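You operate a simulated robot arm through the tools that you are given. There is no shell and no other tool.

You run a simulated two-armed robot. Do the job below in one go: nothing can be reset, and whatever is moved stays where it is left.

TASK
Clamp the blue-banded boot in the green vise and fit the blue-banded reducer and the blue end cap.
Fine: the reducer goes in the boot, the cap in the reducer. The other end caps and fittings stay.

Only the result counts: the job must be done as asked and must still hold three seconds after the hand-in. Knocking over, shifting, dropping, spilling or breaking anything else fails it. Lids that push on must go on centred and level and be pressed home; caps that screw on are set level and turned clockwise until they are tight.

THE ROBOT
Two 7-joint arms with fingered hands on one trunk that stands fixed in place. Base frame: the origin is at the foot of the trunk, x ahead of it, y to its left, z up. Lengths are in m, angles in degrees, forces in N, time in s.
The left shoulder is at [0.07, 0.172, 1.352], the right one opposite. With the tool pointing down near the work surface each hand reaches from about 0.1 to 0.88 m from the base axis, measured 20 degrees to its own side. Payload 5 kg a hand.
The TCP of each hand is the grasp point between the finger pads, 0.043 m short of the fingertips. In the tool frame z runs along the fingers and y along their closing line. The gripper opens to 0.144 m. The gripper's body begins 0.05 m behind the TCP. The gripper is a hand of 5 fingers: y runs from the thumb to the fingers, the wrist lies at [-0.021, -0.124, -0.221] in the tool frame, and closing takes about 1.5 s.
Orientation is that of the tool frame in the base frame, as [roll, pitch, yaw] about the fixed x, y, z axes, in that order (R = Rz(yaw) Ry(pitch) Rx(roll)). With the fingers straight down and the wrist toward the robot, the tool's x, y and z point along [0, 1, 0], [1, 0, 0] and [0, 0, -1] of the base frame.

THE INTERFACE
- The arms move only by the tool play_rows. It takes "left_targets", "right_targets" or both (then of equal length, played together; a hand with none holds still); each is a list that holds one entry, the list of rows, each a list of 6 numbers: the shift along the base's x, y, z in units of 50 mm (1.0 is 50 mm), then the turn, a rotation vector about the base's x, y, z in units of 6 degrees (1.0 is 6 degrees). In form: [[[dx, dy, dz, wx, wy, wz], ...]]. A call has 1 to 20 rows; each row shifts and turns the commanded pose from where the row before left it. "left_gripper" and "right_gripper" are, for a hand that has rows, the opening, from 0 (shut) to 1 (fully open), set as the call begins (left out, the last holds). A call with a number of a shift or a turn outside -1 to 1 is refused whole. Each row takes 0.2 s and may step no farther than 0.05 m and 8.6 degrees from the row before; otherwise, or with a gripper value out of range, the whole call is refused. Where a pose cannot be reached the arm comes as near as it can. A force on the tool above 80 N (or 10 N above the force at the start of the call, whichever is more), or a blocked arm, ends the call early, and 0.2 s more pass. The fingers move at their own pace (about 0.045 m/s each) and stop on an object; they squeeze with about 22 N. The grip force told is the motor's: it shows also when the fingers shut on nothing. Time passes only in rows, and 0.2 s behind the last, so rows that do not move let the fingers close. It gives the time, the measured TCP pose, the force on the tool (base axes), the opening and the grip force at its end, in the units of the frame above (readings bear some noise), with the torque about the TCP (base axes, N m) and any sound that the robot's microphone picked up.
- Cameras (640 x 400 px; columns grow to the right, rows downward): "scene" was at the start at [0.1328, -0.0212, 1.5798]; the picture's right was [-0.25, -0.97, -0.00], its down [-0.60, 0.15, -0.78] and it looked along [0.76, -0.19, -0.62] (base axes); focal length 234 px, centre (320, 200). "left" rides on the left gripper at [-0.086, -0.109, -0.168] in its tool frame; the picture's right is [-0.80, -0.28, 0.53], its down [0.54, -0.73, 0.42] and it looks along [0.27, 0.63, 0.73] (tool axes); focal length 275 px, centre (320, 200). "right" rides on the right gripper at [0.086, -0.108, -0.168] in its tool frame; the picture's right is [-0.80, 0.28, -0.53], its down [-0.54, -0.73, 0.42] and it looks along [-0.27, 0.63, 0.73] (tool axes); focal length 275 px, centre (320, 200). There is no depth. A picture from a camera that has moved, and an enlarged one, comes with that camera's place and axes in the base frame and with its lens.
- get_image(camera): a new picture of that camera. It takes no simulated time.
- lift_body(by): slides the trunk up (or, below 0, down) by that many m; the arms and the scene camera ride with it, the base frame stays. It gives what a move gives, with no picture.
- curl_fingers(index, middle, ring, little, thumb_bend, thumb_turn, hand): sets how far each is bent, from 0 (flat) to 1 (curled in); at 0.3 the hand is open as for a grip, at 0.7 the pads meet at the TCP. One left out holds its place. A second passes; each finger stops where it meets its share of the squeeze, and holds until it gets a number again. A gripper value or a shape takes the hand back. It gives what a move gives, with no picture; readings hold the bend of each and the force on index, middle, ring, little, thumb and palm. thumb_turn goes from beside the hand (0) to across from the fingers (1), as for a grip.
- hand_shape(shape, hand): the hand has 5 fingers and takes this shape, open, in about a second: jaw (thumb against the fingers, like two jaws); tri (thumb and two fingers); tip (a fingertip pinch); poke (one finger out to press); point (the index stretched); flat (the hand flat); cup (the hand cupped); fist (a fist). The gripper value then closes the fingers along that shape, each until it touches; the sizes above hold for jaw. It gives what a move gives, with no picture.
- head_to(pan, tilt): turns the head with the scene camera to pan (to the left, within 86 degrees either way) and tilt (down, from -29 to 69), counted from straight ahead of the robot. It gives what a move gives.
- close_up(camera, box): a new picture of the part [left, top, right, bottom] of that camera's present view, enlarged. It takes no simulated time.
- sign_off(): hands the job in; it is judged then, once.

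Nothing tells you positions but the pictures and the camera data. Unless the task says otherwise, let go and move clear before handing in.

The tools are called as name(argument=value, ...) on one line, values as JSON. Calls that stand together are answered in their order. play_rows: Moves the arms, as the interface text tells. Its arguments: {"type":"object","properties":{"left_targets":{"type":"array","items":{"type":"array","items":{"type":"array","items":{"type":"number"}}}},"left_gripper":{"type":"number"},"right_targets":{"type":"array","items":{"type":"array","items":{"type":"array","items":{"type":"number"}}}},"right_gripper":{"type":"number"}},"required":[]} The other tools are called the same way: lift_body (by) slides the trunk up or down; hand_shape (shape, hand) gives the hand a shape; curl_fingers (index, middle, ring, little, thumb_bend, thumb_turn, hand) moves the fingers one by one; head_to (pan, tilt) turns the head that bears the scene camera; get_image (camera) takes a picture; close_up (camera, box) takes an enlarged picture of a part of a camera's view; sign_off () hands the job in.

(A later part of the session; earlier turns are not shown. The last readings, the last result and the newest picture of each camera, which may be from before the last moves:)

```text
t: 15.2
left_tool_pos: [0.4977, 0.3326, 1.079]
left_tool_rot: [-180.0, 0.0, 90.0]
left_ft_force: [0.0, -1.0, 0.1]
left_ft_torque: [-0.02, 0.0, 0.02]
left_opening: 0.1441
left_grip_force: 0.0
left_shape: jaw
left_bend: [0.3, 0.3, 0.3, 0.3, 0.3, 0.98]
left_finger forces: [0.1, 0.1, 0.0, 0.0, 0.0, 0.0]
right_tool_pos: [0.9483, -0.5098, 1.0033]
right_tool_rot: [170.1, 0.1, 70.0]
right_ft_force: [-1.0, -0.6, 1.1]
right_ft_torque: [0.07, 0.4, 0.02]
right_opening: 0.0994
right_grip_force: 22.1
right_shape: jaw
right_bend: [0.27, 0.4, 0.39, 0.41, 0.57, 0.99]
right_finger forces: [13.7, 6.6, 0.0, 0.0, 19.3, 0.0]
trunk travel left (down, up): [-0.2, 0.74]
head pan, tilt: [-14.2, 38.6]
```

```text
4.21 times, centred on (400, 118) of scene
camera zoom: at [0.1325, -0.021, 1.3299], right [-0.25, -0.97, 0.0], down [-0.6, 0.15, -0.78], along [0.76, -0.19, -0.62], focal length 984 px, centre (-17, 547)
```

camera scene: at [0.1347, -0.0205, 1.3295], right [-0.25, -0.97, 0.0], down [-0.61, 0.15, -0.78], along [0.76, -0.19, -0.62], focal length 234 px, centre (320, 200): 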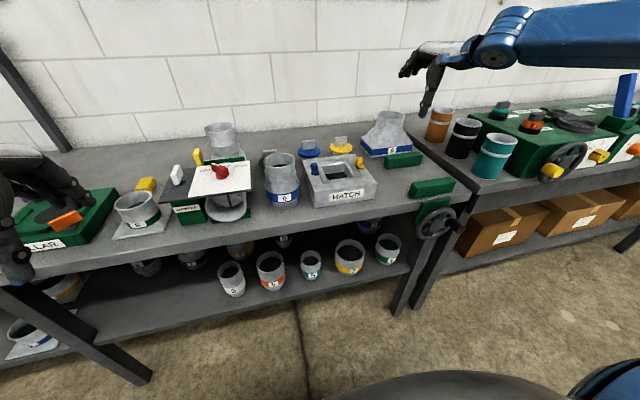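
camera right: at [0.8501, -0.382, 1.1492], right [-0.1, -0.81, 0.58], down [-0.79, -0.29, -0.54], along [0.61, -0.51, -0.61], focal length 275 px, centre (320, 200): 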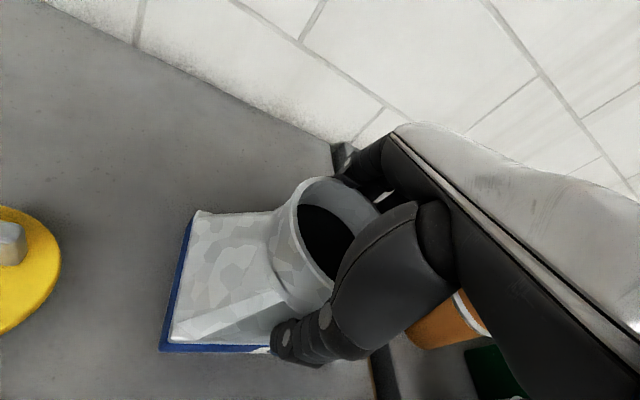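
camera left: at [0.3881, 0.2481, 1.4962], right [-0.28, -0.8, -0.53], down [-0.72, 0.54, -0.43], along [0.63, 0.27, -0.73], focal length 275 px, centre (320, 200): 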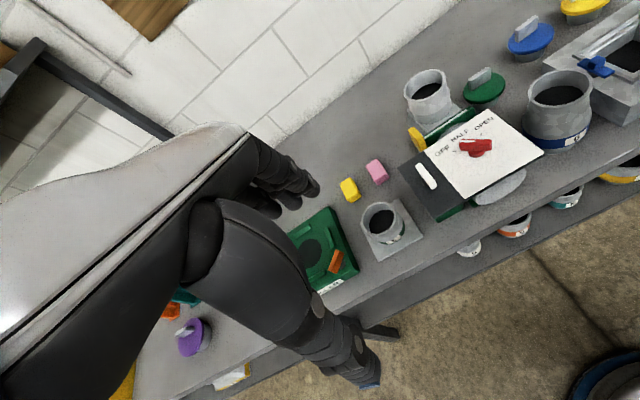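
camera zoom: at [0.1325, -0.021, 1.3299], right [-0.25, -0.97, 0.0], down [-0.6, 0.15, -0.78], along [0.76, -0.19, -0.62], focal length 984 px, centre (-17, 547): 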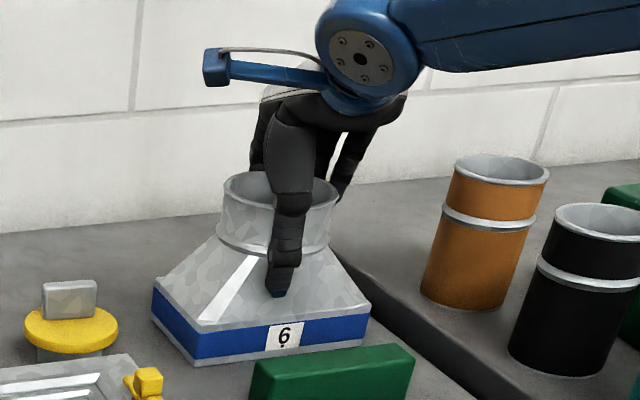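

The grip is lopsided (index 13.7 N, middle 6.6 N, ring and little none), so the hand sits a bit too near. I'll open, shift forward about 10 mm and regrip.

play_rows(right_targets=[[[0, 0, 0, 0, 0, 0], [0, 0, 0, 0, 0, 0], [0, 0, 0, 0, 0, 0], [0, 0, 0, 0, 0, 0], [0, 0, 0, 0, 0, 0], [0.19, -0.07, 0, 0, 0, 0], [0, 0, 0, 0, 0, 0]]], right_gripper=1.0)

close_up(camera="scene", box=[370, 70, 430, 165])

play_rows(right_targets=[[[0, 0, 0, 0, 0, 0], [0, 0, 0, 0, 0, 0], [0, 0, 0, 0, 0, 0], [0, 0, 0, 0, 0, 0], [0, 0, 0, 0, 0, 0], [0, 0, 0, 0, 0, 0], [0, 0, 0, 0, 0, 0], [0, 0, 0, 0, 0, 0], [0, 0, 0, 0, 0, 0]]], right_gripper=0.1)

get_image(camera="right")

close_up(camera="scene", box=[370, 70, 430, 165])

```text
t: 16.8
left_tool_pos: [0.4984, 0.3316, 1.0792]
left_tool_rot: [180.0, 0.1, 89.9]
left_ft_force: [-1.3, -0.3, 0.0]
left_ft_torque: [0.02, -0.02, 0.01]
left_opening: 0.1437
left_grip_force: 0.1
left_shape: jaw
left_bend: [0.3, 0.3, 0.3, 0.3, 0.3, 0.98]
left_finger forces: [0.0, 0.1, 0.0, 0.0, 0.0, 0.0]
right_tool_pos: [0.9565, -0.5119, 1.0038]
right_tool_rot: [170.0, 0.0, 70.0]
right_ft_force: [-0.1, 0.0, 0.4]
right_ft_torque: [-0.01, 0.01, 0.01]
right_opening: 0.1441
right_grip_force: 0.0
right_shape: jaw
right_bend: [0.3, 0.3, 0.3, 0.3, 0.3, 0.98]
right_finger forces: [0.0, 0.1, 0.0, 0.0, 0.1, 0.1]
trunk travel left (down, up): [-0.2, 0.74]
head pan, tilt: [-14.2, 38.6]
```

```text
4.21 times, centred on (400, 118) of scene
camera zoom: at [0.1322, -0.021, 1.3299], right [-0.25, -0.97, 0.0], down [-0.6, 0.15, -0.78], along [0.76, -0.19, -0.62], focal length 984 px, centre (-17, 547)
```

zoom: 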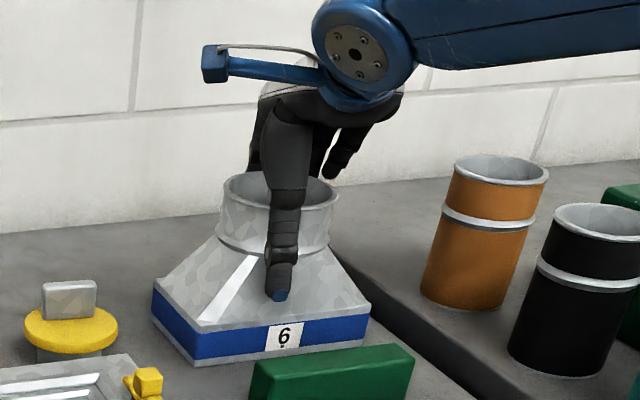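

```text
t: 18.8
left_tool_pos: [0.4978, 0.3327, 1.0787]
left_tool_rot: [-180.0, 0.0, 90.2]
left_ft_force: [-0.2, 0.7, -0.3]
left_ft_torque: [-0.01, 0.04, 0.03]
left_opening: 0.1437
left_grip_force: 0.1
left_shape: jaw
left_bend: [0.3, 0.3, 0.3, 0.3, 0.3, 0.98]
left_finger forces: [0.0, 0.0, 0.1, 0.1, 0.0, 0.1]
right_tool_pos: [0.9571, -0.5131, 1.0023]
right_tool_rot: [170.0, -0.1, 70.1]
right_ft_force: [-1.8, -0.2, 1.3]
right_ft_torque: [0.12, 0.37, 0.0]
right_opening: 0.0982
right_grip_force: 22.3
right_shape: jaw
right_bend: [0.28, 0.4, 0.4, 0.41, 0.56, 0.99]
right_finger forces: [13.5, 6.2, 0.1, 0.0, 19.0, 0.1]
trunk travel left (down, up): [-0.2, 0.74]
head pan, tilt: [-14.2, 38.6]
```

```text
taken
camera right: at [0.8596, -0.3853, 1.1493], right [-0.1, -0.81, 0.58], down [-0.79, -0.29, -0.54], along [0.61, -0.51, -0.61], focal length 275 px, centre (320, 200)
```

right: 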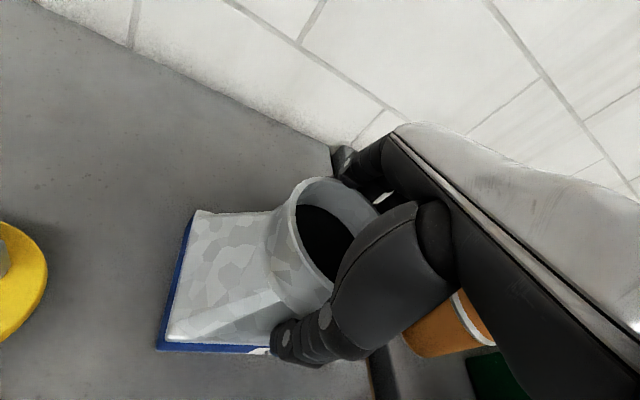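

```text
4.21 times, centred on (400, 118) of scene
camera zoom: at [0.1325, -0.021, 1.3299], right [-0.25, -0.97, 0.0], down [-0.6, 0.15, -0.78], along [0.76, -0.19, -0.62], focal length 984 px, centre (-17, 547)
```

zoom: 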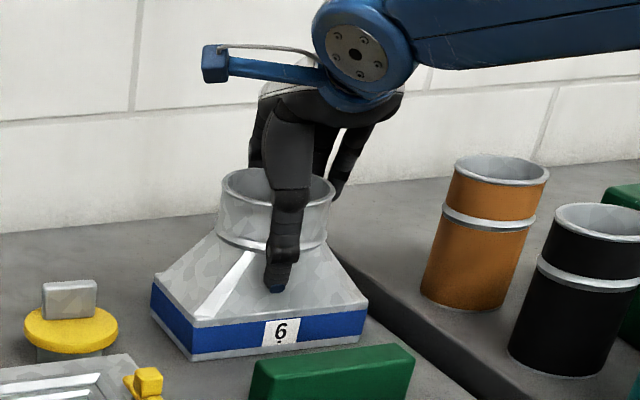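

The boot simply slid with the hand and settled in the same grip, with thumb against index and middle at 22 N. I'll try a small slow lift to see if it holds level.

play_rows(right_targets=[[[0, 0, 0.15, 0, 0, 0], [0, 0, 0.15, 0, 0, 0], [0, 0, 0.2, 0, 0, 0], [0, 0, 0, 0, 0, 0]]])

close_up(camera="scene", box=[370, 70, 430, 165])

get_image(camera="right")

```text
t: 19.8
left_tool_pos: [0.5005, 0.3317, 1.0792]
left_tool_rot: [-179.9, 0.0, 90.1]
left_ft_force: [-0.2, 0.4, -0.2]
left_ft_torque: [-0.01, 0.01, 0.01]
left_opening: 0.1439
left_grip_force: 0.0
left_shape: jaw
left_bend: [0.3, 0.3, 0.3, 0.3, 0.3, 0.98]
left_finger forces: [0.1, 0.1, 0.0, 0.0, 0.0, 0.0]
right_tool_pos: [0.958, -0.5143, 1.0273]
right_tool_rot: [170.1, 0.1, 70.0]
right_ft_force: [0.3, -0.9, -3.2]
right_ft_torque: [-0.05, 0.02, 0.02]
right_opening: 0.0981
right_grip_force: 22.2
right_shape: jaw
right_bend: [0.28, 0.4, 0.4, 0.4, 0.56, 0.99]
right_finger forces: [13.1, 6.5, 0.0, 0.1, 17.2, 0.1]
trunk travel left (down, up): [-0.2, 0.74]
head pan, tilt: [-14.2, 38.6]
```

```text
4.21 times, centred on (400, 118) of scene
camera zoom: at [0.1332, -0.0213, 1.3298], right [-0.25, -0.97, 0.0], down [-0.6, 0.15, -0.78], along [0.76, -0.19, -0.62], focal length 984 px, centre (-17, 547)
```

zoom: 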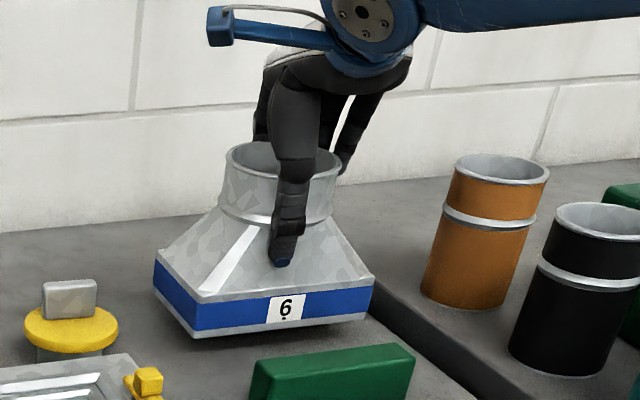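

```text
taken
camera right: at [0.8601, -0.3856, 1.1733], right [-0.1, -0.81, 0.58], down [-0.79, -0.29, -0.54], along [0.61, -0.51, -0.61], focal length 275 px, centre (320, 200)
```

right: 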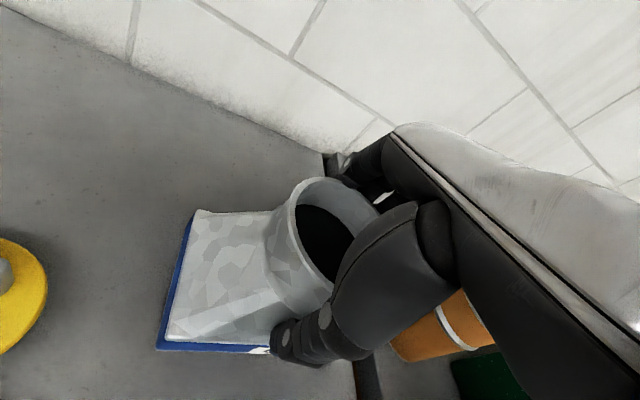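

It lifts cleanly and level; the boot weighs about 3–4 N. I'll raise it over the far jaw and bring it back to hover above the gap between the jaws.

play_rows(right_targets=[[[0, 0, 0.4, 0, 0, 0], [0, 0, 0.5, 0, 0, 0], [0, 0, 0.4, 0, 0, 0], [-0.3, 0, 0, 0, 0, 0], [-0.5, 0, 0, 0, 0, 0], [-0.5, 0, 0, 0, 0, 0], [-0.5, 0, 0, 0, 0, 0], [-0.5, 0, 0, 0, 0, 0], [-0.5, 0, 0, 0, 0, 0], [-0.5, 0, 0, 0, 0, 0], [-0.5, 0, 0, 0, 0, 0], [-0.5, 0, 0, 0, 0, 0], [-0.4, 0, 0, 0, 0, 0], [-0.15, 0, 0, 0, 0, 0], [0, 0, 0, 0, 0, 0]]])

get_image(camera="scene")

close_up(camera="scene", box=[370, 100, 480, 250])

get_image(camera="right")

```text
t: 23.0
left_tool_pos: [0.499, 0.3314, 1.0776]
left_tool_rot: [-180.0, 0.1, 90.1]
left_ft_force: [-0.3, 0.5, -0.3]
left_ft_torque: [0.03, -0.02, 0.01]
left_opening: 0.1438
left_grip_force: 0.0
left_shape: jaw
left_bend: [0.3, 0.3, 0.3, 0.3, 0.3, 0.98]
left_finger forces: [0.1, 0.0, 0.0, 0.0, 0.0, 0.1]
right_tool_pos: [0.713, -0.5133, 1.0921]
right_tool_rot: [170.1, 0.0, 70.0]
right_ft_force: [-0.1, -0.9, -3.2]
right_ft_torque: [-0.01, 0.04, -0.01]
right_opening: 0.098
right_grip_force: 21.9
right_shape: jaw
right_bend: [0.28, 0.4, 0.4, 0.4, 0.57, 0.99]
right_finger forces: [13.0, 6.5, 0.1, 0.1, 17.0, 0.0]
trunk travel left (down, up): [-0.2, 0.74]
head pan, tilt: [-14.2, 38.6]
```

```text
taken
camera scene: at [0.133, -0.0212, 1.3298], right [-0.25, -0.97, 0.0], down [-0.6, 0.15, -0.78], along [0.76, -0.19, -0.62], focal length 234 px, centre (320, 200)
```

scene: 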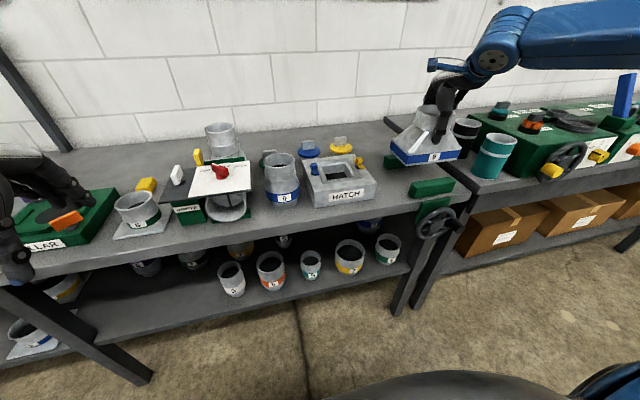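

```text
2.67 times, centred on (425, 175) of scene
camera zoom: at [0.133, -0.0212, 1.3298], right [-0.25, -0.97, 0.0], down [-0.6, 0.15, -0.78], along [0.76, -0.19, -0.62], focal length 623 px, centre (40, 267)
```

zoom: 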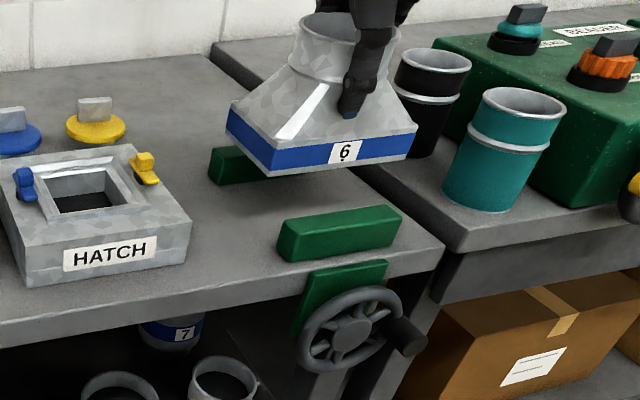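

```text
taken
camera right: at [0.6172, -0.3859, 1.2384], right [-0.1, -0.81, 0.58], down [-0.79, -0.29, -0.54], along [0.61, -0.51, -0.61], focal length 275 px, centre (320, 200)
```

right: 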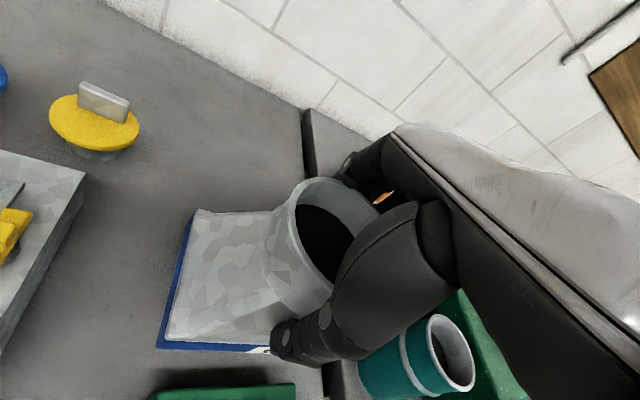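

The boot hovers over the vise gap. I'll zoom in to check its position and yaw against the jaws before lowering.

close_up(camera="scene", box=[385, 130, 465, 200])

close_up(camera="right", box=[130, 280, 330, 400])

```text
5.71 times, centred on (425, 165) of scene
camera zoom: at [0.133, -0.0212, 1.3298], right [-0.25, -0.97, 0.0], down [-0.6, 0.15, -0.78], along [0.76, -0.19, -0.62], focal length 1335 px, centre (-280, 400)
```

zoom: 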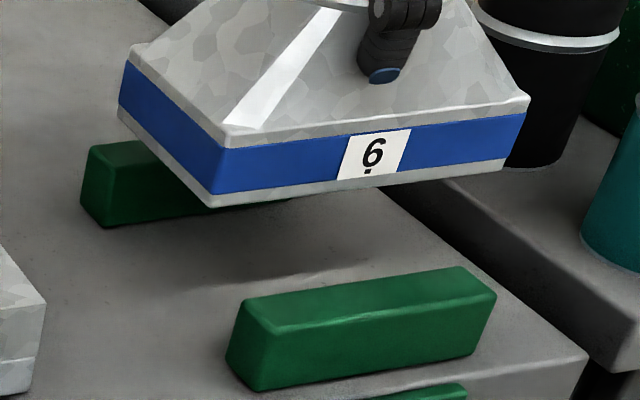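

```text
3.20 times, centred on (230, 340) of right
camera zoom: at [0.6172, -0.3859, 1.2384], right [-0.1, -0.81, 0.58], down [-0.79, -0.29, -0.54], along [0.61, -0.51, -0.61], focal length 881 px, centre (608, -248)
```

zoom: 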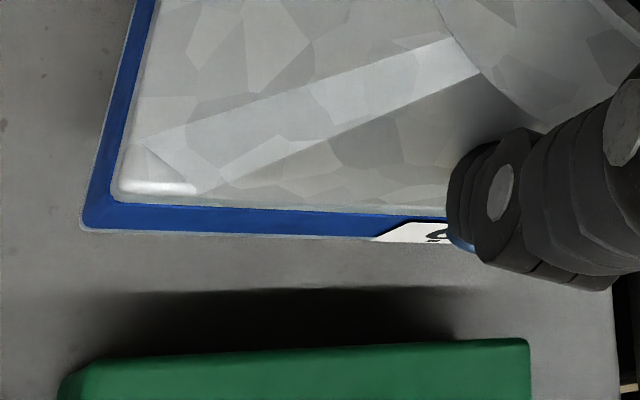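

The boot is centred at about (0.719,-0.513), matching the gap centre (0.72,-0.514), and square within 1°. I'll lower it between the jaws.

play_rows(right_targets=[[[0, 0, -0.35, 0, 0, 0], [0, 0, -0.35, 0, 0, 0], [0, 0, -0.35, 0, 0, 0], [0, 0, -0.3, 0, 0, 0], [0, 0, 0, 0, 0, 0]]])

close_up(camera="scene", box=[385, 130, 465, 200])

get_image(camera="right")

```text
t: 24.2
left_tool_pos: [0.4999, 0.3309, 1.0774]
left_tool_rot: [180.0, 0.0, 90.2]
left_ft_force: [-0.7, -0.1, -0.3]
left_ft_torque: [0.01, -0.03, 0.01]
left_opening: 0.144
left_grip_force: 0.0
left_shape: jaw
left_bend: [0.3, 0.3, 0.3, 0.3, 0.3, 0.98]
left_finger forces: [0.0, 0.0, 0.0, 0.0, 0.1, 0.1]
right_tool_pos: [0.7151, -0.5124, 1.0249]
right_tool_rot: [169.9, 0.1, 70.0]
right_ft_force: [-0.5, 0.3, -3.3]
right_ft_torque: [-0.01, 0.03, 0.03]
right_opening: 0.098
right_grip_force: 21.8
right_shape: jaw
right_bend: [0.28, 0.4, 0.4, 0.4, 0.57, 0.99]
right_finger forces: [12.9, 6.4, 0.0, 0.1, 17.1, 0.0]
trunk travel left (down, up): [-0.2, 0.74]
head pan, tilt: [-14.2, 38.6]
```

```text
5.71 times, centred on (425, 165) of scene
camera zoom: at [0.1327, -0.021, 1.3299], right [-0.25, -0.97, 0.0], down [-0.6, 0.15, -0.78], along [0.76, -0.19, -0.62], focal length 1335 px, centre (-280, 400)
```

zoom: 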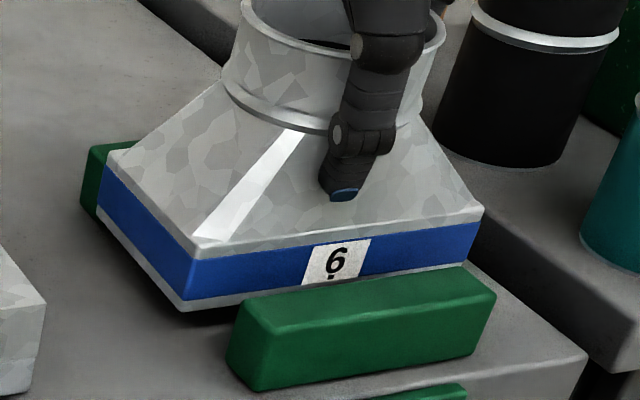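

```text
taken
camera right: at [0.6175, -0.3857, 1.1711], right [-0.1, -0.81, 0.58], down [-0.79, -0.29, -0.54], along [0.61, -0.51, -0.61], focal length 275 px, centre (320, 200)
```

right: 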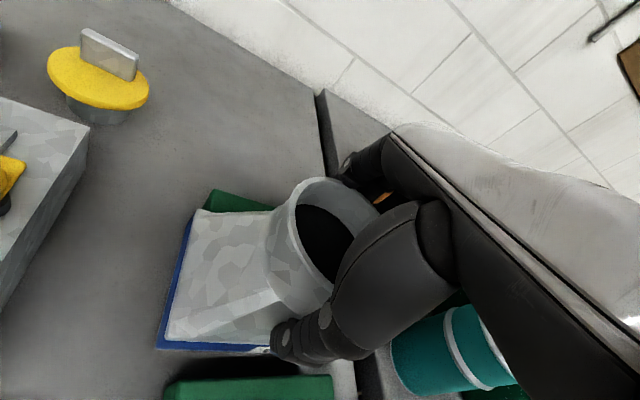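

It's inside the jaws without touching them, with the load unchanged. I'll lower the last 2 cm onto the bench.

play_rows(right_targets=[[[0, 0, -0.2, 0, 0, 0], [0, 0, -0.15, 0, 0, 0], [0, 0, -0.1, 0, 0, 0], [0, 0, 0, 0, 0, 0]]])

close_up(camera="scene", box=[385, 130, 465, 200])

```text
t: 25.2
left_tool_pos: [0.4992, 0.3314, 1.0787]
left_tool_rot: [-180.0, 0.1, 90.1]
left_ft_force: [0.1, -0.7, 0.4]
left_ft_torque: [-0.01, 0.02, -0.03]
left_opening: 0.1439
left_grip_force: 0.0
left_shape: jaw
left_bend: [0.3, 0.3, 0.3, 0.3, 0.3, 0.98]
left_finger forces: [0.0, 0.0, 0.0, 0.1, 0.0, 0.1]
right_tool_pos: [0.7148, -0.5126, 1.0032]
right_tool_rot: [169.9, 0.0, 70.1]
right_ft_force: [1.0, -0.6, 2.8]
right_ft_torque: [0.07, 0.23, 0.03]
right_opening: 0.0978
right_grip_force: 21.2
right_shape: jaw
right_bend: [0.28, 0.4, 0.4, 0.4, 0.57, 0.99]
right_finger forces: [14.6, 7.3, 0.0, 0.0, 18.4, 0.0]
trunk travel left (down, up): [-0.2, 0.74]
head pan, tilt: [-14.2, 38.6]
```

```text
5.71 times, centred on (425, 165) of scene
camera zoom: at [0.1326, -0.021, 1.33], right [-0.25, -0.97, 0.0], down [-0.6, 0.15, -0.78], along [0.76, -0.19, -0.62], focal length 1335 px, centre (-280, 400)
```

zoom: 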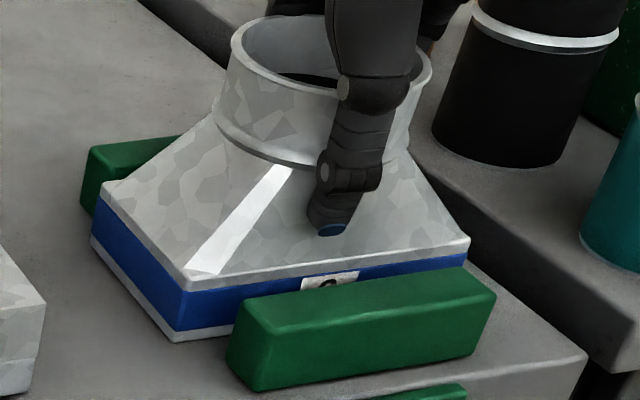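

It's resting on the bench between the jaws. I'll release it and lift the hand straight up.

play_rows(right_targets=[[[0, 0, 0, 0, 0, 0], [0, 0, 0, 0, 0, 0], [0, 0, 0, 0, 0, 0], [0, 0, 0, 0, 0, 0], [0, 0, 0, 0, 0, 0], [0, 0, 0, 0, 0, 0], [0, 0, 0.2, 0, 0, 0], [0, 0, 0.4, 0, 0, 0], [0, 0, 0.6, 0, 0, 0], [0, 0, 0.8, 0, 0, 0]]], right_gripper=1.0)

close_up(camera="scene", box=[385, 130, 465, 200])

get_image(camera="right")

```text
t: 27.4
left_tool_pos: [0.4987, 0.332, 1.079]
left_tool_rot: [-180.0, 0.1, 90.1]
left_ft_force: [-1.0, 1.1, -0.2]
left_ft_torque: [0.0, -0.02, 0.0]
left_opening: 0.144
left_grip_force: 0.0
left_shape: jaw
left_bend: [0.3, 0.3, 0.3, 0.3, 0.3, 0.98]
left_finger forces: [0.1, 0.0, 0.0, 0.1, 0.0, 0.1]
right_tool_pos: [0.7138, -0.5131, 1.1058]
right_tool_rot: [170.0, 0.1, 70.0]
right_ft_force: [0.0, 1.0, 0.2]
right_ft_torque: [0.0, -0.02, -0.03]
right_opening: 0.1437
right_grip_force: 0.0
right_shape: jaw
right_bend: [0.3, 0.3, 0.3, 0.3, 0.3, 0.98]
right_finger forces: [0.0, 0.0, 0.1, 0.0, 0.1, 0.0]
trunk travel left (down, up): [-0.2, 0.74]
head pan, tilt: [-14.2, 38.6]
```

```text
5.71 times, centred on (425, 165) of scene
camera zoom: at [0.1318, -0.02, 1.3299], right [-0.25, -0.97, 0.0], down [-0.6, 0.15, -0.78], along [0.76, -0.19, -0.62], focal length 1335 px, centre (-280, 400)
```

zoom: 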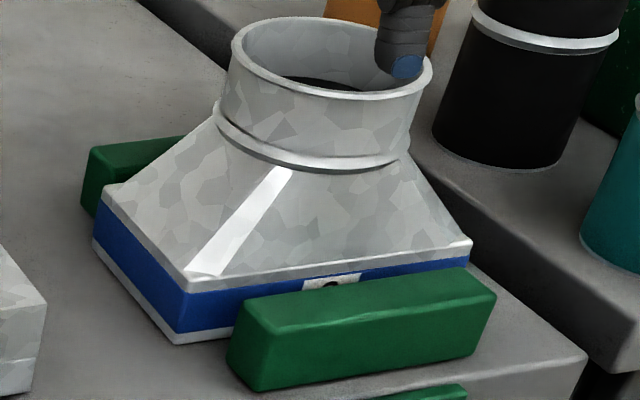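

```text
taken
camera right: at [0.6166, -0.3858, 1.2511], right [-0.1, -0.81, 0.58], down [-0.79, -0.29, -0.54], along [0.61, -0.51, -0.61], focal length 275 px, centre (320, 200)
```

right: 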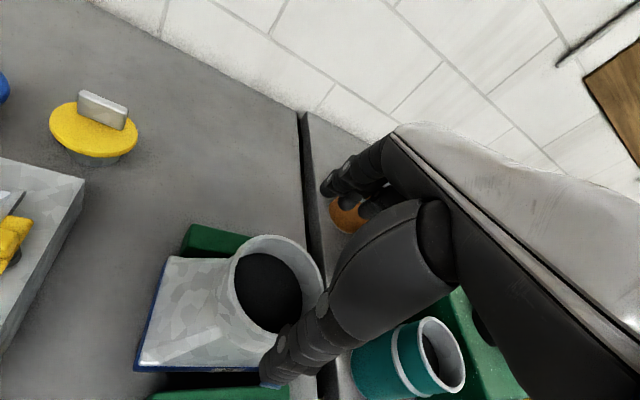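

The boot sits squarely between the jaws, untouched by the release. Next I'll clamp it, so I'm drawing the right hand back, raising the trunk and taking a good look at the handwheel.

play_rows(right_targets=[[[0, 0, 0.8, 0, 0, 0], [-0.3, 0, 0.7, 0.114, 0.313, 0], [-0.7, 0, 0, 0.114, 0.313, 0], [-0.8, 0, 0, 0.114, 0.313, 0], [-0.8, 0, 0, 0.114, 0.313, 0], [-0.8, 0, 0, 0.114, 0.313, 0], [-0.8, 0, 0, 0, 0, 0], [-0.6, 0, 0, 0, 0, 0]]])

lift_body(by=0.2)

head_to(pan=-35, tilt=50)

get_image(camera="scene")

get_image(camera="right")

```text
t: 29.2
left_tool_pos: [0.4982, 0.3306, 1.0792]
left_tool_rot: [-180.0, 0.1, 90.1]
left_ft_force: [-1.0, -0.1, -0.8]
left_ft_torque: [-0.01, 0.0, 0.02]
left_opening: 0.1434
left_grip_force: 0.1
left_shape: jaw
left_bend: [0.3, 0.3, 0.3, 0.3, 0.3, 0.98]
left_finger forces: [0.1, 0.0, 0.0, 0.0, 0.0, 0.0]
right_tool_pos: [0.4739, -0.5143, 1.1781]
right_tool_rot: [180.0, 0.0, 70.0]
right_ft_force: [-0.4, -0.3, -0.8]
right_ft_torque: [-0.04, -0.02, 0.04]
right_opening: 0.1436
right_grip_force: 0.1
right_shape: jaw
right_bend: [0.3, 0.3, 0.3, 0.3, 0.3, 0.98]
right_finger forces: [0.1, 0.0, 0.0, 0.0, 0.1, 0.0]
trunk travel left (down, up): [-0.2, 0.74]
head pan, tilt: [-14.2, 38.6]
```

```text
t: 31.4
left_tool_pos: [0.4994, 0.3314, 1.2783]
left_tool_rot: [-179.9, 0.0, 90.1]
left_ft_force: [0.0, 0.6, -0.4]
left_ft_torque: [0.01, 0.0, -0.03]
left_opening: 0.1437
left_grip_force: 0.1
left_shape: jaw
left_bend: [0.3, 0.3, 0.3, 0.3, 0.3, 0.98]
left_finger forces: [0.0, 0.0, 0.0, 0.1, 0.1, 0.0]
right_tool_pos: [0.476, -0.514, 1.3773]
right_tool_rot: [-180.0, 0.1, 69.9]
right_ft_force: [0.3, -1.0, 0.1]
right_ft_torque: [-0.03, -0.01, 0.01]
right_opening: 0.1438
right_grip_force: 0.1
right_shape: jaw
right_bend: [0.3, 0.3, 0.3, 0.3, 0.3, 0.98]
right_finger forces: [0.0, 0.0, 0.0, 0.1, 0.0, 0.0]
trunk travel left (down, up): [-0.4, 0.54]
head pan, tilt: [-14.2, 38.6]
```

```text
t: 32.2
left_tool_pos: [0.4986, 0.3313, 1.2795]
left_tool_rot: [180.0, 0.0, 90.2]
left_ft_force: [0.1, 0.3, 0.2]
left_ft_torque: [0.01, 0.03, -0.01]
left_opening: 0.1437
left_grip_force: 0.1
left_shape: jaw
left_bend: [0.3, 0.3, 0.3, 0.3, 0.3, 0.98]
left_finger forces: [0.1, 0.0, 0.0, 0.0, 0.0, 0.0]
right_tool_pos: [0.4747, -0.5128, 1.3778]
right_tool_rot: [180.0, 0.0, 69.9]
right_ft_force: [0.5, -0.2, 0.6]
right_ft_torque: [0.01, 0.03, 0.04]
right_opening: 0.1439
right_grip_force: 0.0
right_shape: jaw
right_bend: [0.3, 0.3, 0.3, 0.3, 0.3, 0.98]
right_finger forces: [0.0, 0.1, 0.0, 0.1, 0.0, 0.0]
trunk travel left (down, up): [-0.4, 0.54]
head pan, tilt: [-35.0, 50.0]
```

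```text
taken
camera scene: at [0.1124, -0.0441, 1.5136], right [-0.57, -0.82, 0.0], down [-0.63, 0.44, -0.64], along [0.53, -0.37, -0.77], focal length 234 px, centre (320, 200)
```

scene: 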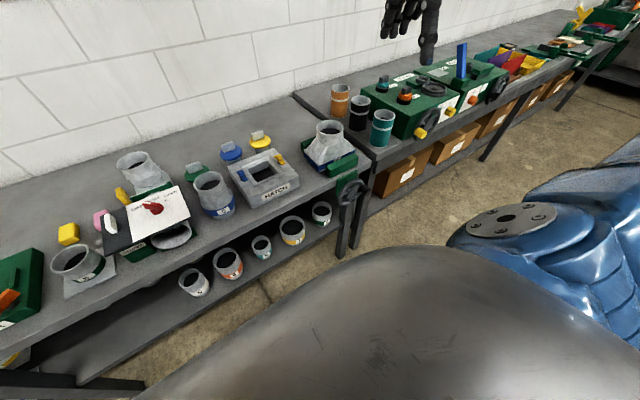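

```text
taken
camera right: at [0.4032, -0.3954, 1.5455], right [-0.01, -0.85, 0.53], down [-0.87, -0.26, -0.42], along [0.5, -0.47, -0.73], focal length 275 px, centre (320, 200)
```

right: 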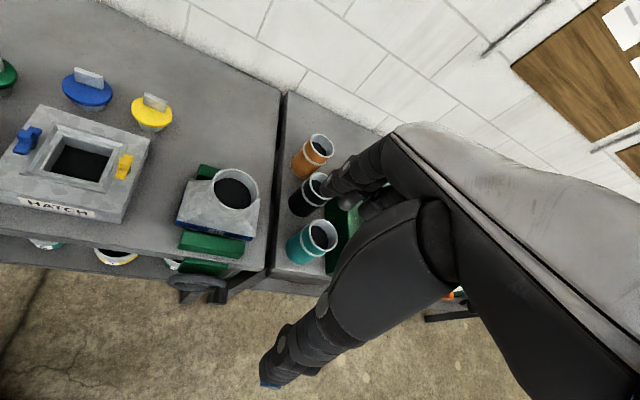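

I have an unobstructed line to the handwheel. Zooming in on it.

close_up(camera="scene", box=[295, 115, 385, 225])

close_up(camera="scene", box=[325, 165, 375, 215])

close_up(camera="right", box=[150, 160, 290, 310])

```text
3.64 times, centred on (340, 170) of scene
camera zoom: at [0.1124, -0.0441, 1.5136], right [-0.57, -0.82, 0.0], down [-0.63, 0.44, -0.64], along [0.53, -0.37, -0.77], focal length 850 px, centre (247, 309)
```

zoom: 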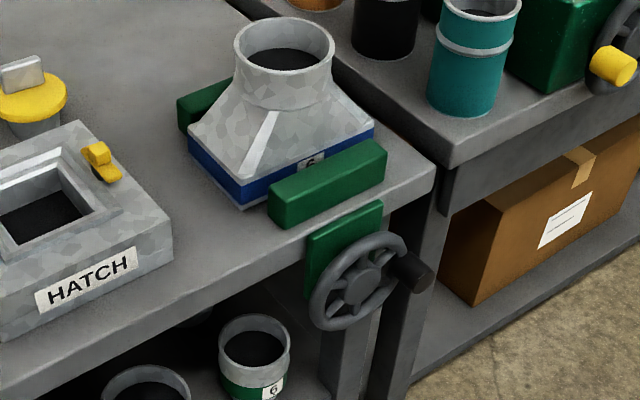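

```text
8.00 times, centred on (350, 190) of scene
camera zoom: at [0.1124, -0.0441, 1.5136], right [-0.57, -0.82, 0.0], down [-0.63, 0.44, -0.64], along [0.53, -0.37, -0.77], focal length 1869 px, centre (80, 280)
```

zoom: 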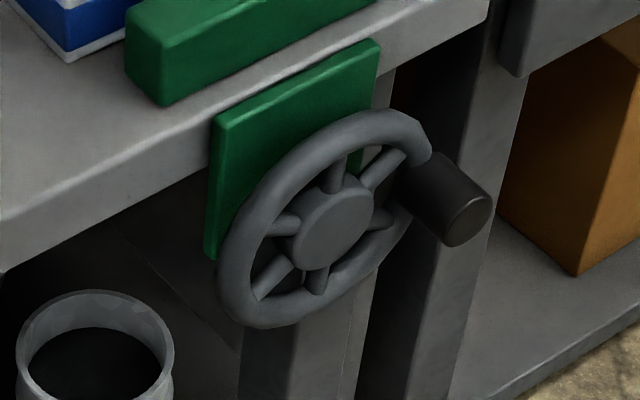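

```text
2.67 times, centred on (220, 235) of right
camera zoom: at [0.4032, -0.3954, 1.5455], right [-0.01, -0.85, 0.53], down [-0.87, -0.26, -0.42], along [0.5, -0.47, -0.73], focal length 734 px, centre (587, 107)
```

zoom: 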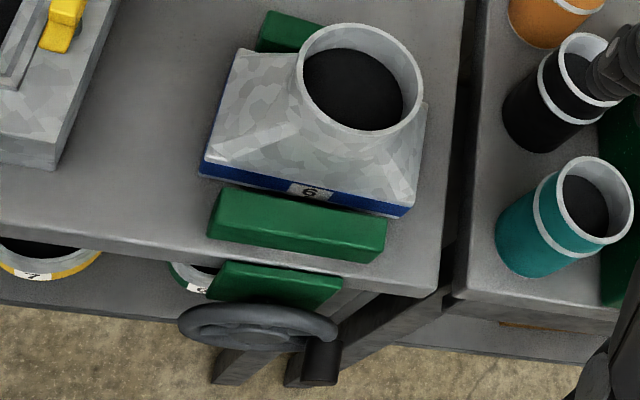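

The wheel hub is about (0.55,-0.504,0.812) and its crank knob is at the 3 o'clock spot, end at about (0.512,-0.559,0.8165). I'll turn the right hand to point forward at knob level, starting by raising the trunk slightly and bringing the hand down in front of the bench.

lift_body(by=0.1)

play_rows(right_targets=[[[-0.1, 0, -0.9, 0, 0, 0], [-0.1, 0, -0.9, 0, 0, 0], [0, 0, -0.9, 0, 0, 0], [0, 0, -0.9, 0, 0, 0], [0, 0, -0.9, 0, 0, 0], [0, 0, -0.9, 0, 0, 0], [0, 0, -0.9, 0, 0, 0], [0, 0, -0.9, 0, 0, 0], [0, 0, -0.9, 0, 0, 0], [0, 0, -0.9, 0, 0, 0]]])

get_image(camera="scene")

```text
t: 33.5
left_tool_pos: [0.4989, 0.3306, 1.3781]
left_tool_rot: [180.0, 0.0, 90.1]
left_ft_force: [-0.2, 0.4, -0.7]
left_ft_torque: [0.04, 0.02, 0.01]
left_opening: 0.1436
left_grip_force: 0.1
left_shape: jaw
left_bend: [0.3, 0.3, 0.3, 0.3, 0.3, 0.98]
left_finger forces: [0.1, 0.1, 0.1, 0.1, 0.0, 0.0]
right_tool_pos: [0.4756, -0.5139, 1.4791]
right_tool_rot: [179.9, 0.0, 70.0]
right_ft_force: [-0.3, 0.5, -0.3]
right_ft_torque: [0.01, 0.05, 0.0]
right_opening: 0.1439
right_grip_force: 0.1
right_shape: jaw
right_bend: [0.3, 0.3, 0.3, 0.3, 0.3, 0.98]
right_finger forces: [0.1, 0.0, 0.0, 0.0, 0.0, 0.0]
trunk travel left (down, up): [-0.5, 0.44]
head pan, tilt: [-35.0, 50.0]
```

```text
t: 35.7
left_tool_pos: [0.5001, 0.3287, 1.3773]
left_tool_rot: [-179.9, 0.0, 90.1]
left_ft_force: [0.3, -0.7, 0.9]
left_ft_torque: [0.02, 0.06, 0.01]
left_opening: 0.1438
left_grip_force: 0.0
left_shape: jaw
left_bend: [0.3, 0.3, 0.3, 0.3, 0.3, 0.98]
left_finger forces: [0.0, 0.0, 0.0, 0.0, 0.0, 0.0]
right_tool_pos: [0.4656, -0.5126, 1.0273]
right_tool_rot: [-179.9, 0.0, 70.0]
right_ft_force: [1.2, 0.2, -0.8]
right_ft_torque: [0.01, 0.05, 0.02]
right_opening: 0.1434
right_grip_force: 0.1
right_shape: jaw
right_bend: [0.3, 0.3, 0.3, 0.3, 0.3, 0.98]
right_finger forces: [0.0, 0.1, 0.1, 0.1, 0.0, 0.1]
trunk travel left (down, up): [-0.5, 0.44]
head pan, tilt: [-35.0, 50.0]
```

```text
taken
camera scene: at [0.1136, -0.0456, 1.6135], right [-0.57, -0.82, 0.0], down [-0.63, 0.44, -0.64], along [0.53, -0.37, -0.77], focal length 234 px, centre (320, 200)
```

scene: 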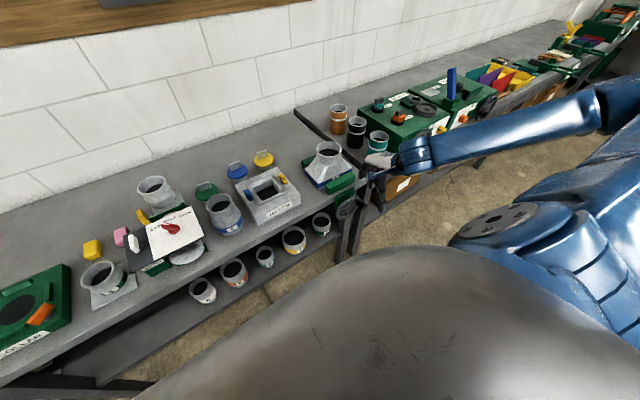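

The hand is low and clear in front of the bench. I'll now rotate it so the fingers point forward with the closing line sideways, while sinking toward knob height.

play_rows(right_targets=[[[-0.051, -0.052, -0.186, 0.503, -0.719, -0.503], [-0.051, -0.052, -0.186, 0.503, -0.719, -0.503], [-0.051, -0.052, -0.186, 0.503, -0.719, -0.503], [-0.051, -0.052, -0.186, 0.503, -0.719, -0.503], [-0.051, -0.052, -0.186, 0.503, -0.719, -0.503], [-0.051, -0.052, -0.186, 0.503, -0.719, -0.503], [-0.051, -0.052, -0.186, 0.503, -0.719, -0.503], [-0.051, -0.052, -0.186, 0.503, -0.719, -0.503], [-0.051, -0.052, -0.186, 0.503, -0.719, -0.503]]])

get_image(camera="right")

get_image(camera="scene")

```text
t: 37.9
left_tool_pos: [0.4987, 0.3311, 1.3781]
left_tool_rot: [180.0, 0.0, 90.0]
left_ft_force: [0.5, -0.1, -1.0]
left_ft_torque: [0.02, 0.02, 0.03]
left_opening: 0.1438
left_grip_force: 0.1
left_shape: jaw
left_bend: [0.3, 0.3, 0.3, 0.3, 0.3, 0.98]
left_finger forces: [0.0, 0.0, 0.1, 0.1, 0.0, 0.0]
right_tool_pos: [0.3109, -0.5484, 0.8825]
right_tool_rot: [173.5, -28.8, 42.4]
right_ft_force: [0.2, 0.4, 0.1]
right_ft_torque: [-0.01, 0.03, 0.04]
right_opening: 0.1443
right_grip_force: 0.1
right_shape: jaw
right_bend: [0.3, 0.3, 0.3, 0.3, 0.3, 0.97]
right_finger forces: [0.1, 0.0, 0.0, 0.0, 0.0, 0.1]
right hand out of reach, approached as far as the arm can: row 8, 9
trunk travel left (down, up): [-0.5, 0.44]
head pan, tilt: [-35.0, 50.0]
stopped in row 9 (right hand): the arm was blocked; the commanded pose is now the measured one
```

```text
taken
camera right: at [0.2275, -0.4535, 1.0582], right [-0.56, -0.82, 0.11], down [-0.63, 0.34, -0.7], along [0.54, -0.47, -0.7], focal length 275 px, centre (320, 200)
```

right: 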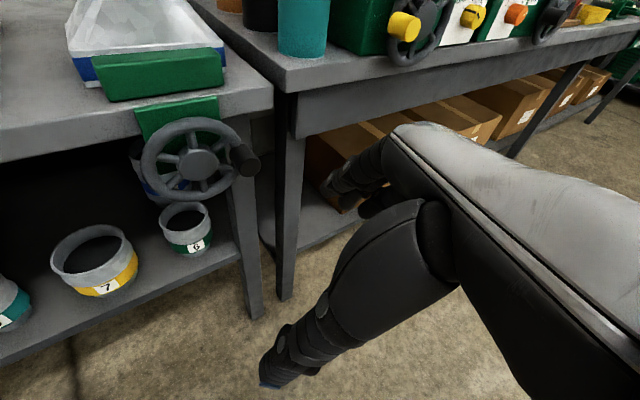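

```text
taken
camera scene: at [0.1125, -0.0437, 1.6135], right [-0.57, -0.82, 0.0], down [-0.63, 0.44, -0.64], along [0.53, -0.37, -0.77], focal length 234 px, centre (320, 200)
```

scene: 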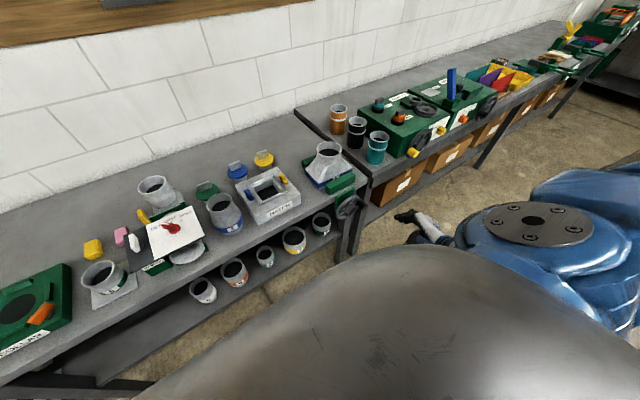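

That twist ran the arm into its limits, so I'll use a more natural wrist instead: palm down, fingers forward, thumb under the knob. First I'll move the hand out of the cramped spot and then rotate it that way.

play_rows(right_targets=[[[0.5, 0, 0.5, 0, 0, 0], [0.6, 0, 0.5, 0, 0, 0], [0.6, 0, 0.5, 0, 0, 0], [0.4, 0, 0.2, 0, 0, 0]]])

get_image(camera="right")

```text
t: 38.9
left_tool_pos: [0.4984, 0.3309, 1.3775]
left_tool_rot: [179.9, 0.0, 90.0]
left_ft_force: [-0.2, 0.7, 0.5]
left_ft_torque: [0.01, 0.0, 0.0]
left_opening: 0.144
left_grip_force: 0.1
left_shape: jaw
left_bend: [0.3, 0.3, 0.3, 0.3, 0.3, 0.98]
left_finger forces: [0.0, 0.1, 0.0, 0.1, 0.0, 0.0]
right_tool_pos: [0.4174, -0.5501, 0.9676]
right_tool_rot: [173.4, -28.7, 42.4]
right_ft_force: [0.4, -0.6, 0.2]
right_ft_torque: [-0.01, 0.02, 0.03]
right_opening: 0.1438
right_grip_force: 0.0
right_shape: jaw
right_bend: [0.3, 0.3, 0.3, 0.3, 0.3, 0.98]
right_finger forces: [0.1, 0.0, 0.0, 0.1, 0.0, 0.0]
trunk travel left (down, up): [-0.5, 0.44]
head pan, tilt: [-35.0, 50.0]
```

```text
taken
camera right: at [0.3321, -0.4547, 1.1435], right [-0.56, -0.82, 0.11], down [-0.63, 0.34, -0.7], along [0.54, -0.47, -0.7], focal length 275 px, centre (320, 200)
```

right: 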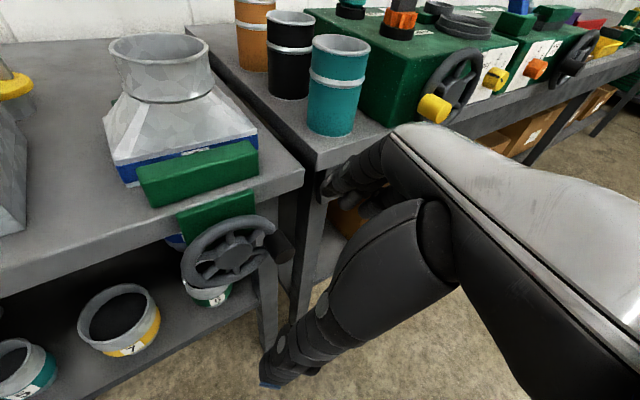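

It moved freely to (0.42,-0.55,0.97). Now rotating to palm-down with fingers forward and 30° down.

play_rows(right_targets=[[[0, 0, 0, -0.638, -0.52, 0.415], [0, 0, 0, -0.638, -0.52, 0.415], [0, 0, 0, -0.638, -0.52, 0.415], [0, 0, 0, -0.638, -0.52, 0.415], [0, 0, 0, -0.638, -0.52, 0.415], [0, 0, 0, -0.638, -0.52, 0.415], [0, 0, 0, -0.638, -0.52, 0.415], [0, 0, 0, -0.638, -0.52, 0.415], [0, 0, 0, -0.638, -0.52, 0.415], [0, 0, 0, -0.638, -0.52, 0.415], [0, 0, 0, -0.638, -0.52, 0.415]]])

get_image(camera="right")

get_image(camera="scene")

```text
t: 41.3
left_tool_pos: [0.498, 0.3318, 1.3785]
left_tool_rot: [-179.9, 0.1, 90.1]
left_ft_force: [-0.1, -0.3, -0.3]
left_ft_torque: [0.01, -0.01, 0.0]
left_opening: 0.1438
left_grip_force: 0.1
left_shape: jaw
left_bend: [0.3, 0.3, 0.3, 0.3, 0.3, 0.98]
left_finger forces: [0.0, 0.1, 0.0, 0.0, 0.1, 0.0]
right_tool_pos: [0.4155, -0.5489, 0.9659]
right_tool_rot: [123.4, -3.6, 87.4]
right_ft_force: [0.1, -0.6, 0.0]
right_ft_torque: [-0.01, 0.01, -0.01]
right_opening: 0.1439
right_grip_force: 0.0
right_shape: jaw
right_bend: [0.3, 0.3, 0.3, 0.3, 0.3, 0.98]
right_finger forces: [0.0, 0.1, 0.0, 0.0, 0.0, 0.0]
trunk travel left (down, up): [-0.5, 0.44]
head pan, tilt: [-35.0, 50.0]
```

```text
taken
camera right: at [0.2217, -0.4535, 0.9725], right [-0.33, -0.81, 0.48], down [-0.07, -0.49, -0.87], along [0.94, -0.32, 0.1], focal length 275 px, centre (320, 200)
```

right: 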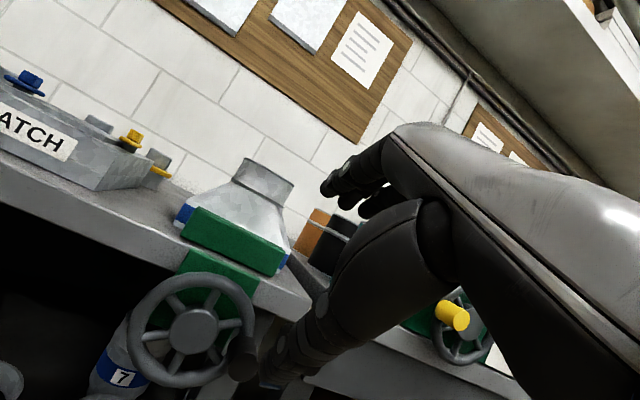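

```text
taken
camera scene: at [0.1124, -0.0445, 1.6135], right [-0.57, -0.82, 0.0], down [-0.63, 0.44, -0.64], along [0.53, -0.37, -0.77], focal length 234 px, centre (320, 200)
```

scene: 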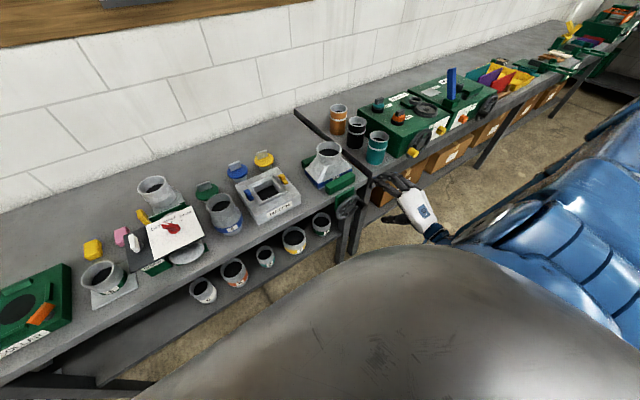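

That pose works, and the wheel is now seen nearly head-on. I'll level the fingers a bit more, then lower the trunk 0.15 m to bring the hand to knob height.

play_rows(right_targets=[[[0, 0, 0, 0, -0.9, 0], [0, 0, 0, 0, -0.9, 0], [0, 0, 0, 0, -0.9, 0], [0, 0, 0, 0, -0.9, 0]]])

lift_body(by=-0.15)

get_image(camera="right")

get_image(camera="scene")

close_up(camera="scene", box=[310, 140, 410, 230])

```text
t: 42.3
left_tool_pos: [0.4985, 0.3301, 1.3789]
left_tool_rot: [-180.0, 0.1, 90.1]
left_ft_force: [-1.0, -0.4, 1.1]
left_ft_torque: [0.03, 0.02, 0.02]
left_opening: 0.1437
left_grip_force: 0.1
left_shape: jaw
left_bend: [0.3, 0.3, 0.3, 0.3, 0.3, 0.98]
left_finger forces: [0.1, 0.0, 0.0, 0.0, 0.0, 0.0]
right_tool_pos: [0.4158, -0.5488, 0.9661]
right_tool_rot: [101.7, -4.4, 88.9]
right_ft_force: [0.7, -0.2, -0.2]
right_ft_torque: [0.04, -0.03, 0.01]
right_opening: 0.1439
right_grip_force: 0.1
right_shape: jaw
right_bend: [0.3, 0.3, 0.3, 0.3, 0.3, 0.98]
right_finger forces: [0.0, 0.0, 0.1, 0.1, 0.1, 0.0]
trunk travel left (down, up): [-0.5, 0.44]
head pan, tilt: [-35.0, 50.0]
```

```text
t: 44.1
left_tool_pos: [0.4982, 0.3316, 1.2292]
left_tool_rot: [180.0, 0.0, 90.1]
left_ft_force: [0.0, -1.0, 0.1]
left_ft_torque: [0.0, -0.01, -0.02]
left_opening: 0.1437
left_grip_force: 0.0
left_shape: jaw
left_bend: [0.3, 0.3, 0.3, 0.3, 0.3, 0.98]
left_finger forces: [0.0, 0.1, 0.0, 0.1, 0.1, 0.0]
right_tool_pos: [0.4165, -0.5471, 0.8178]
right_tool_rot: [101.6, -4.3, 89.0]
right_ft_force: [0.0, -0.1, 0.3]
right_ft_torque: [-0.02, 0.01, -0.01]
right_opening: 0.1439
right_grip_force: 0.0
right_shape: jaw
right_bend: [0.3, 0.3, 0.3, 0.3, 0.3, 0.98]
right_finger forces: [0.1, 0.0, 0.0, 0.0, 0.0, 0.0]
trunk travel left (down, up): [-0.35, 0.59]
head pan, tilt: [-35.0, 50.0]
```

```text
taken
camera right: at [0.2331, -0.4533, 0.7509], right [-0.48, -0.81, 0.32], down [0.26, -0.49, -0.84], along [0.84, -0.32, 0.44], focal length 275 px, centre (320, 200)
```

right: 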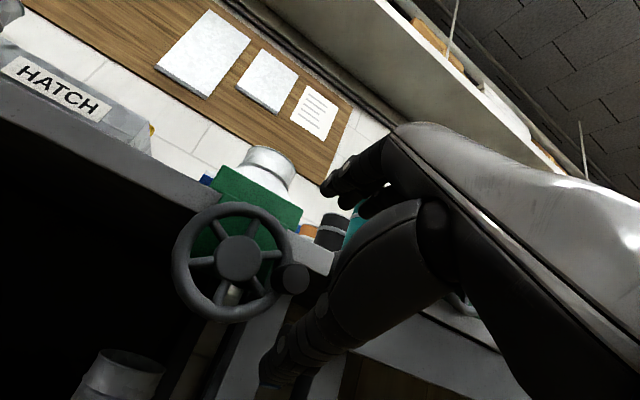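

```text
taken
camera scene: at [0.1121, -0.0441, 1.4636], right [-0.57, -0.82, 0.0], down [-0.63, 0.44, -0.64], along [0.53, -0.37, -0.77], focal length 234 px, centre (320, 200)
```

scene: 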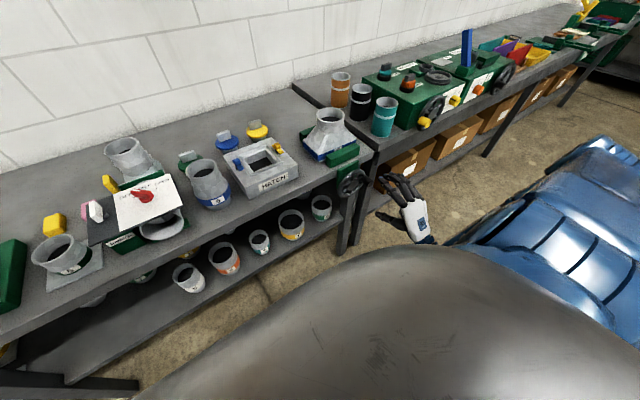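

```text
4.44 times, centred on (360, 185) of scene
camera zoom: at [0.1121, -0.0441, 1.4636], right [-0.57, -0.82, 0.0], down [-0.63, 0.44, -0.64], along [0.53, -0.37, -0.77], focal length 1038 px, centre (142, 267)
```

zoom: 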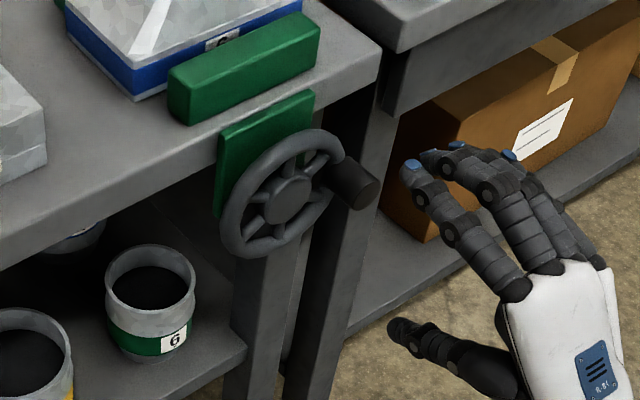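

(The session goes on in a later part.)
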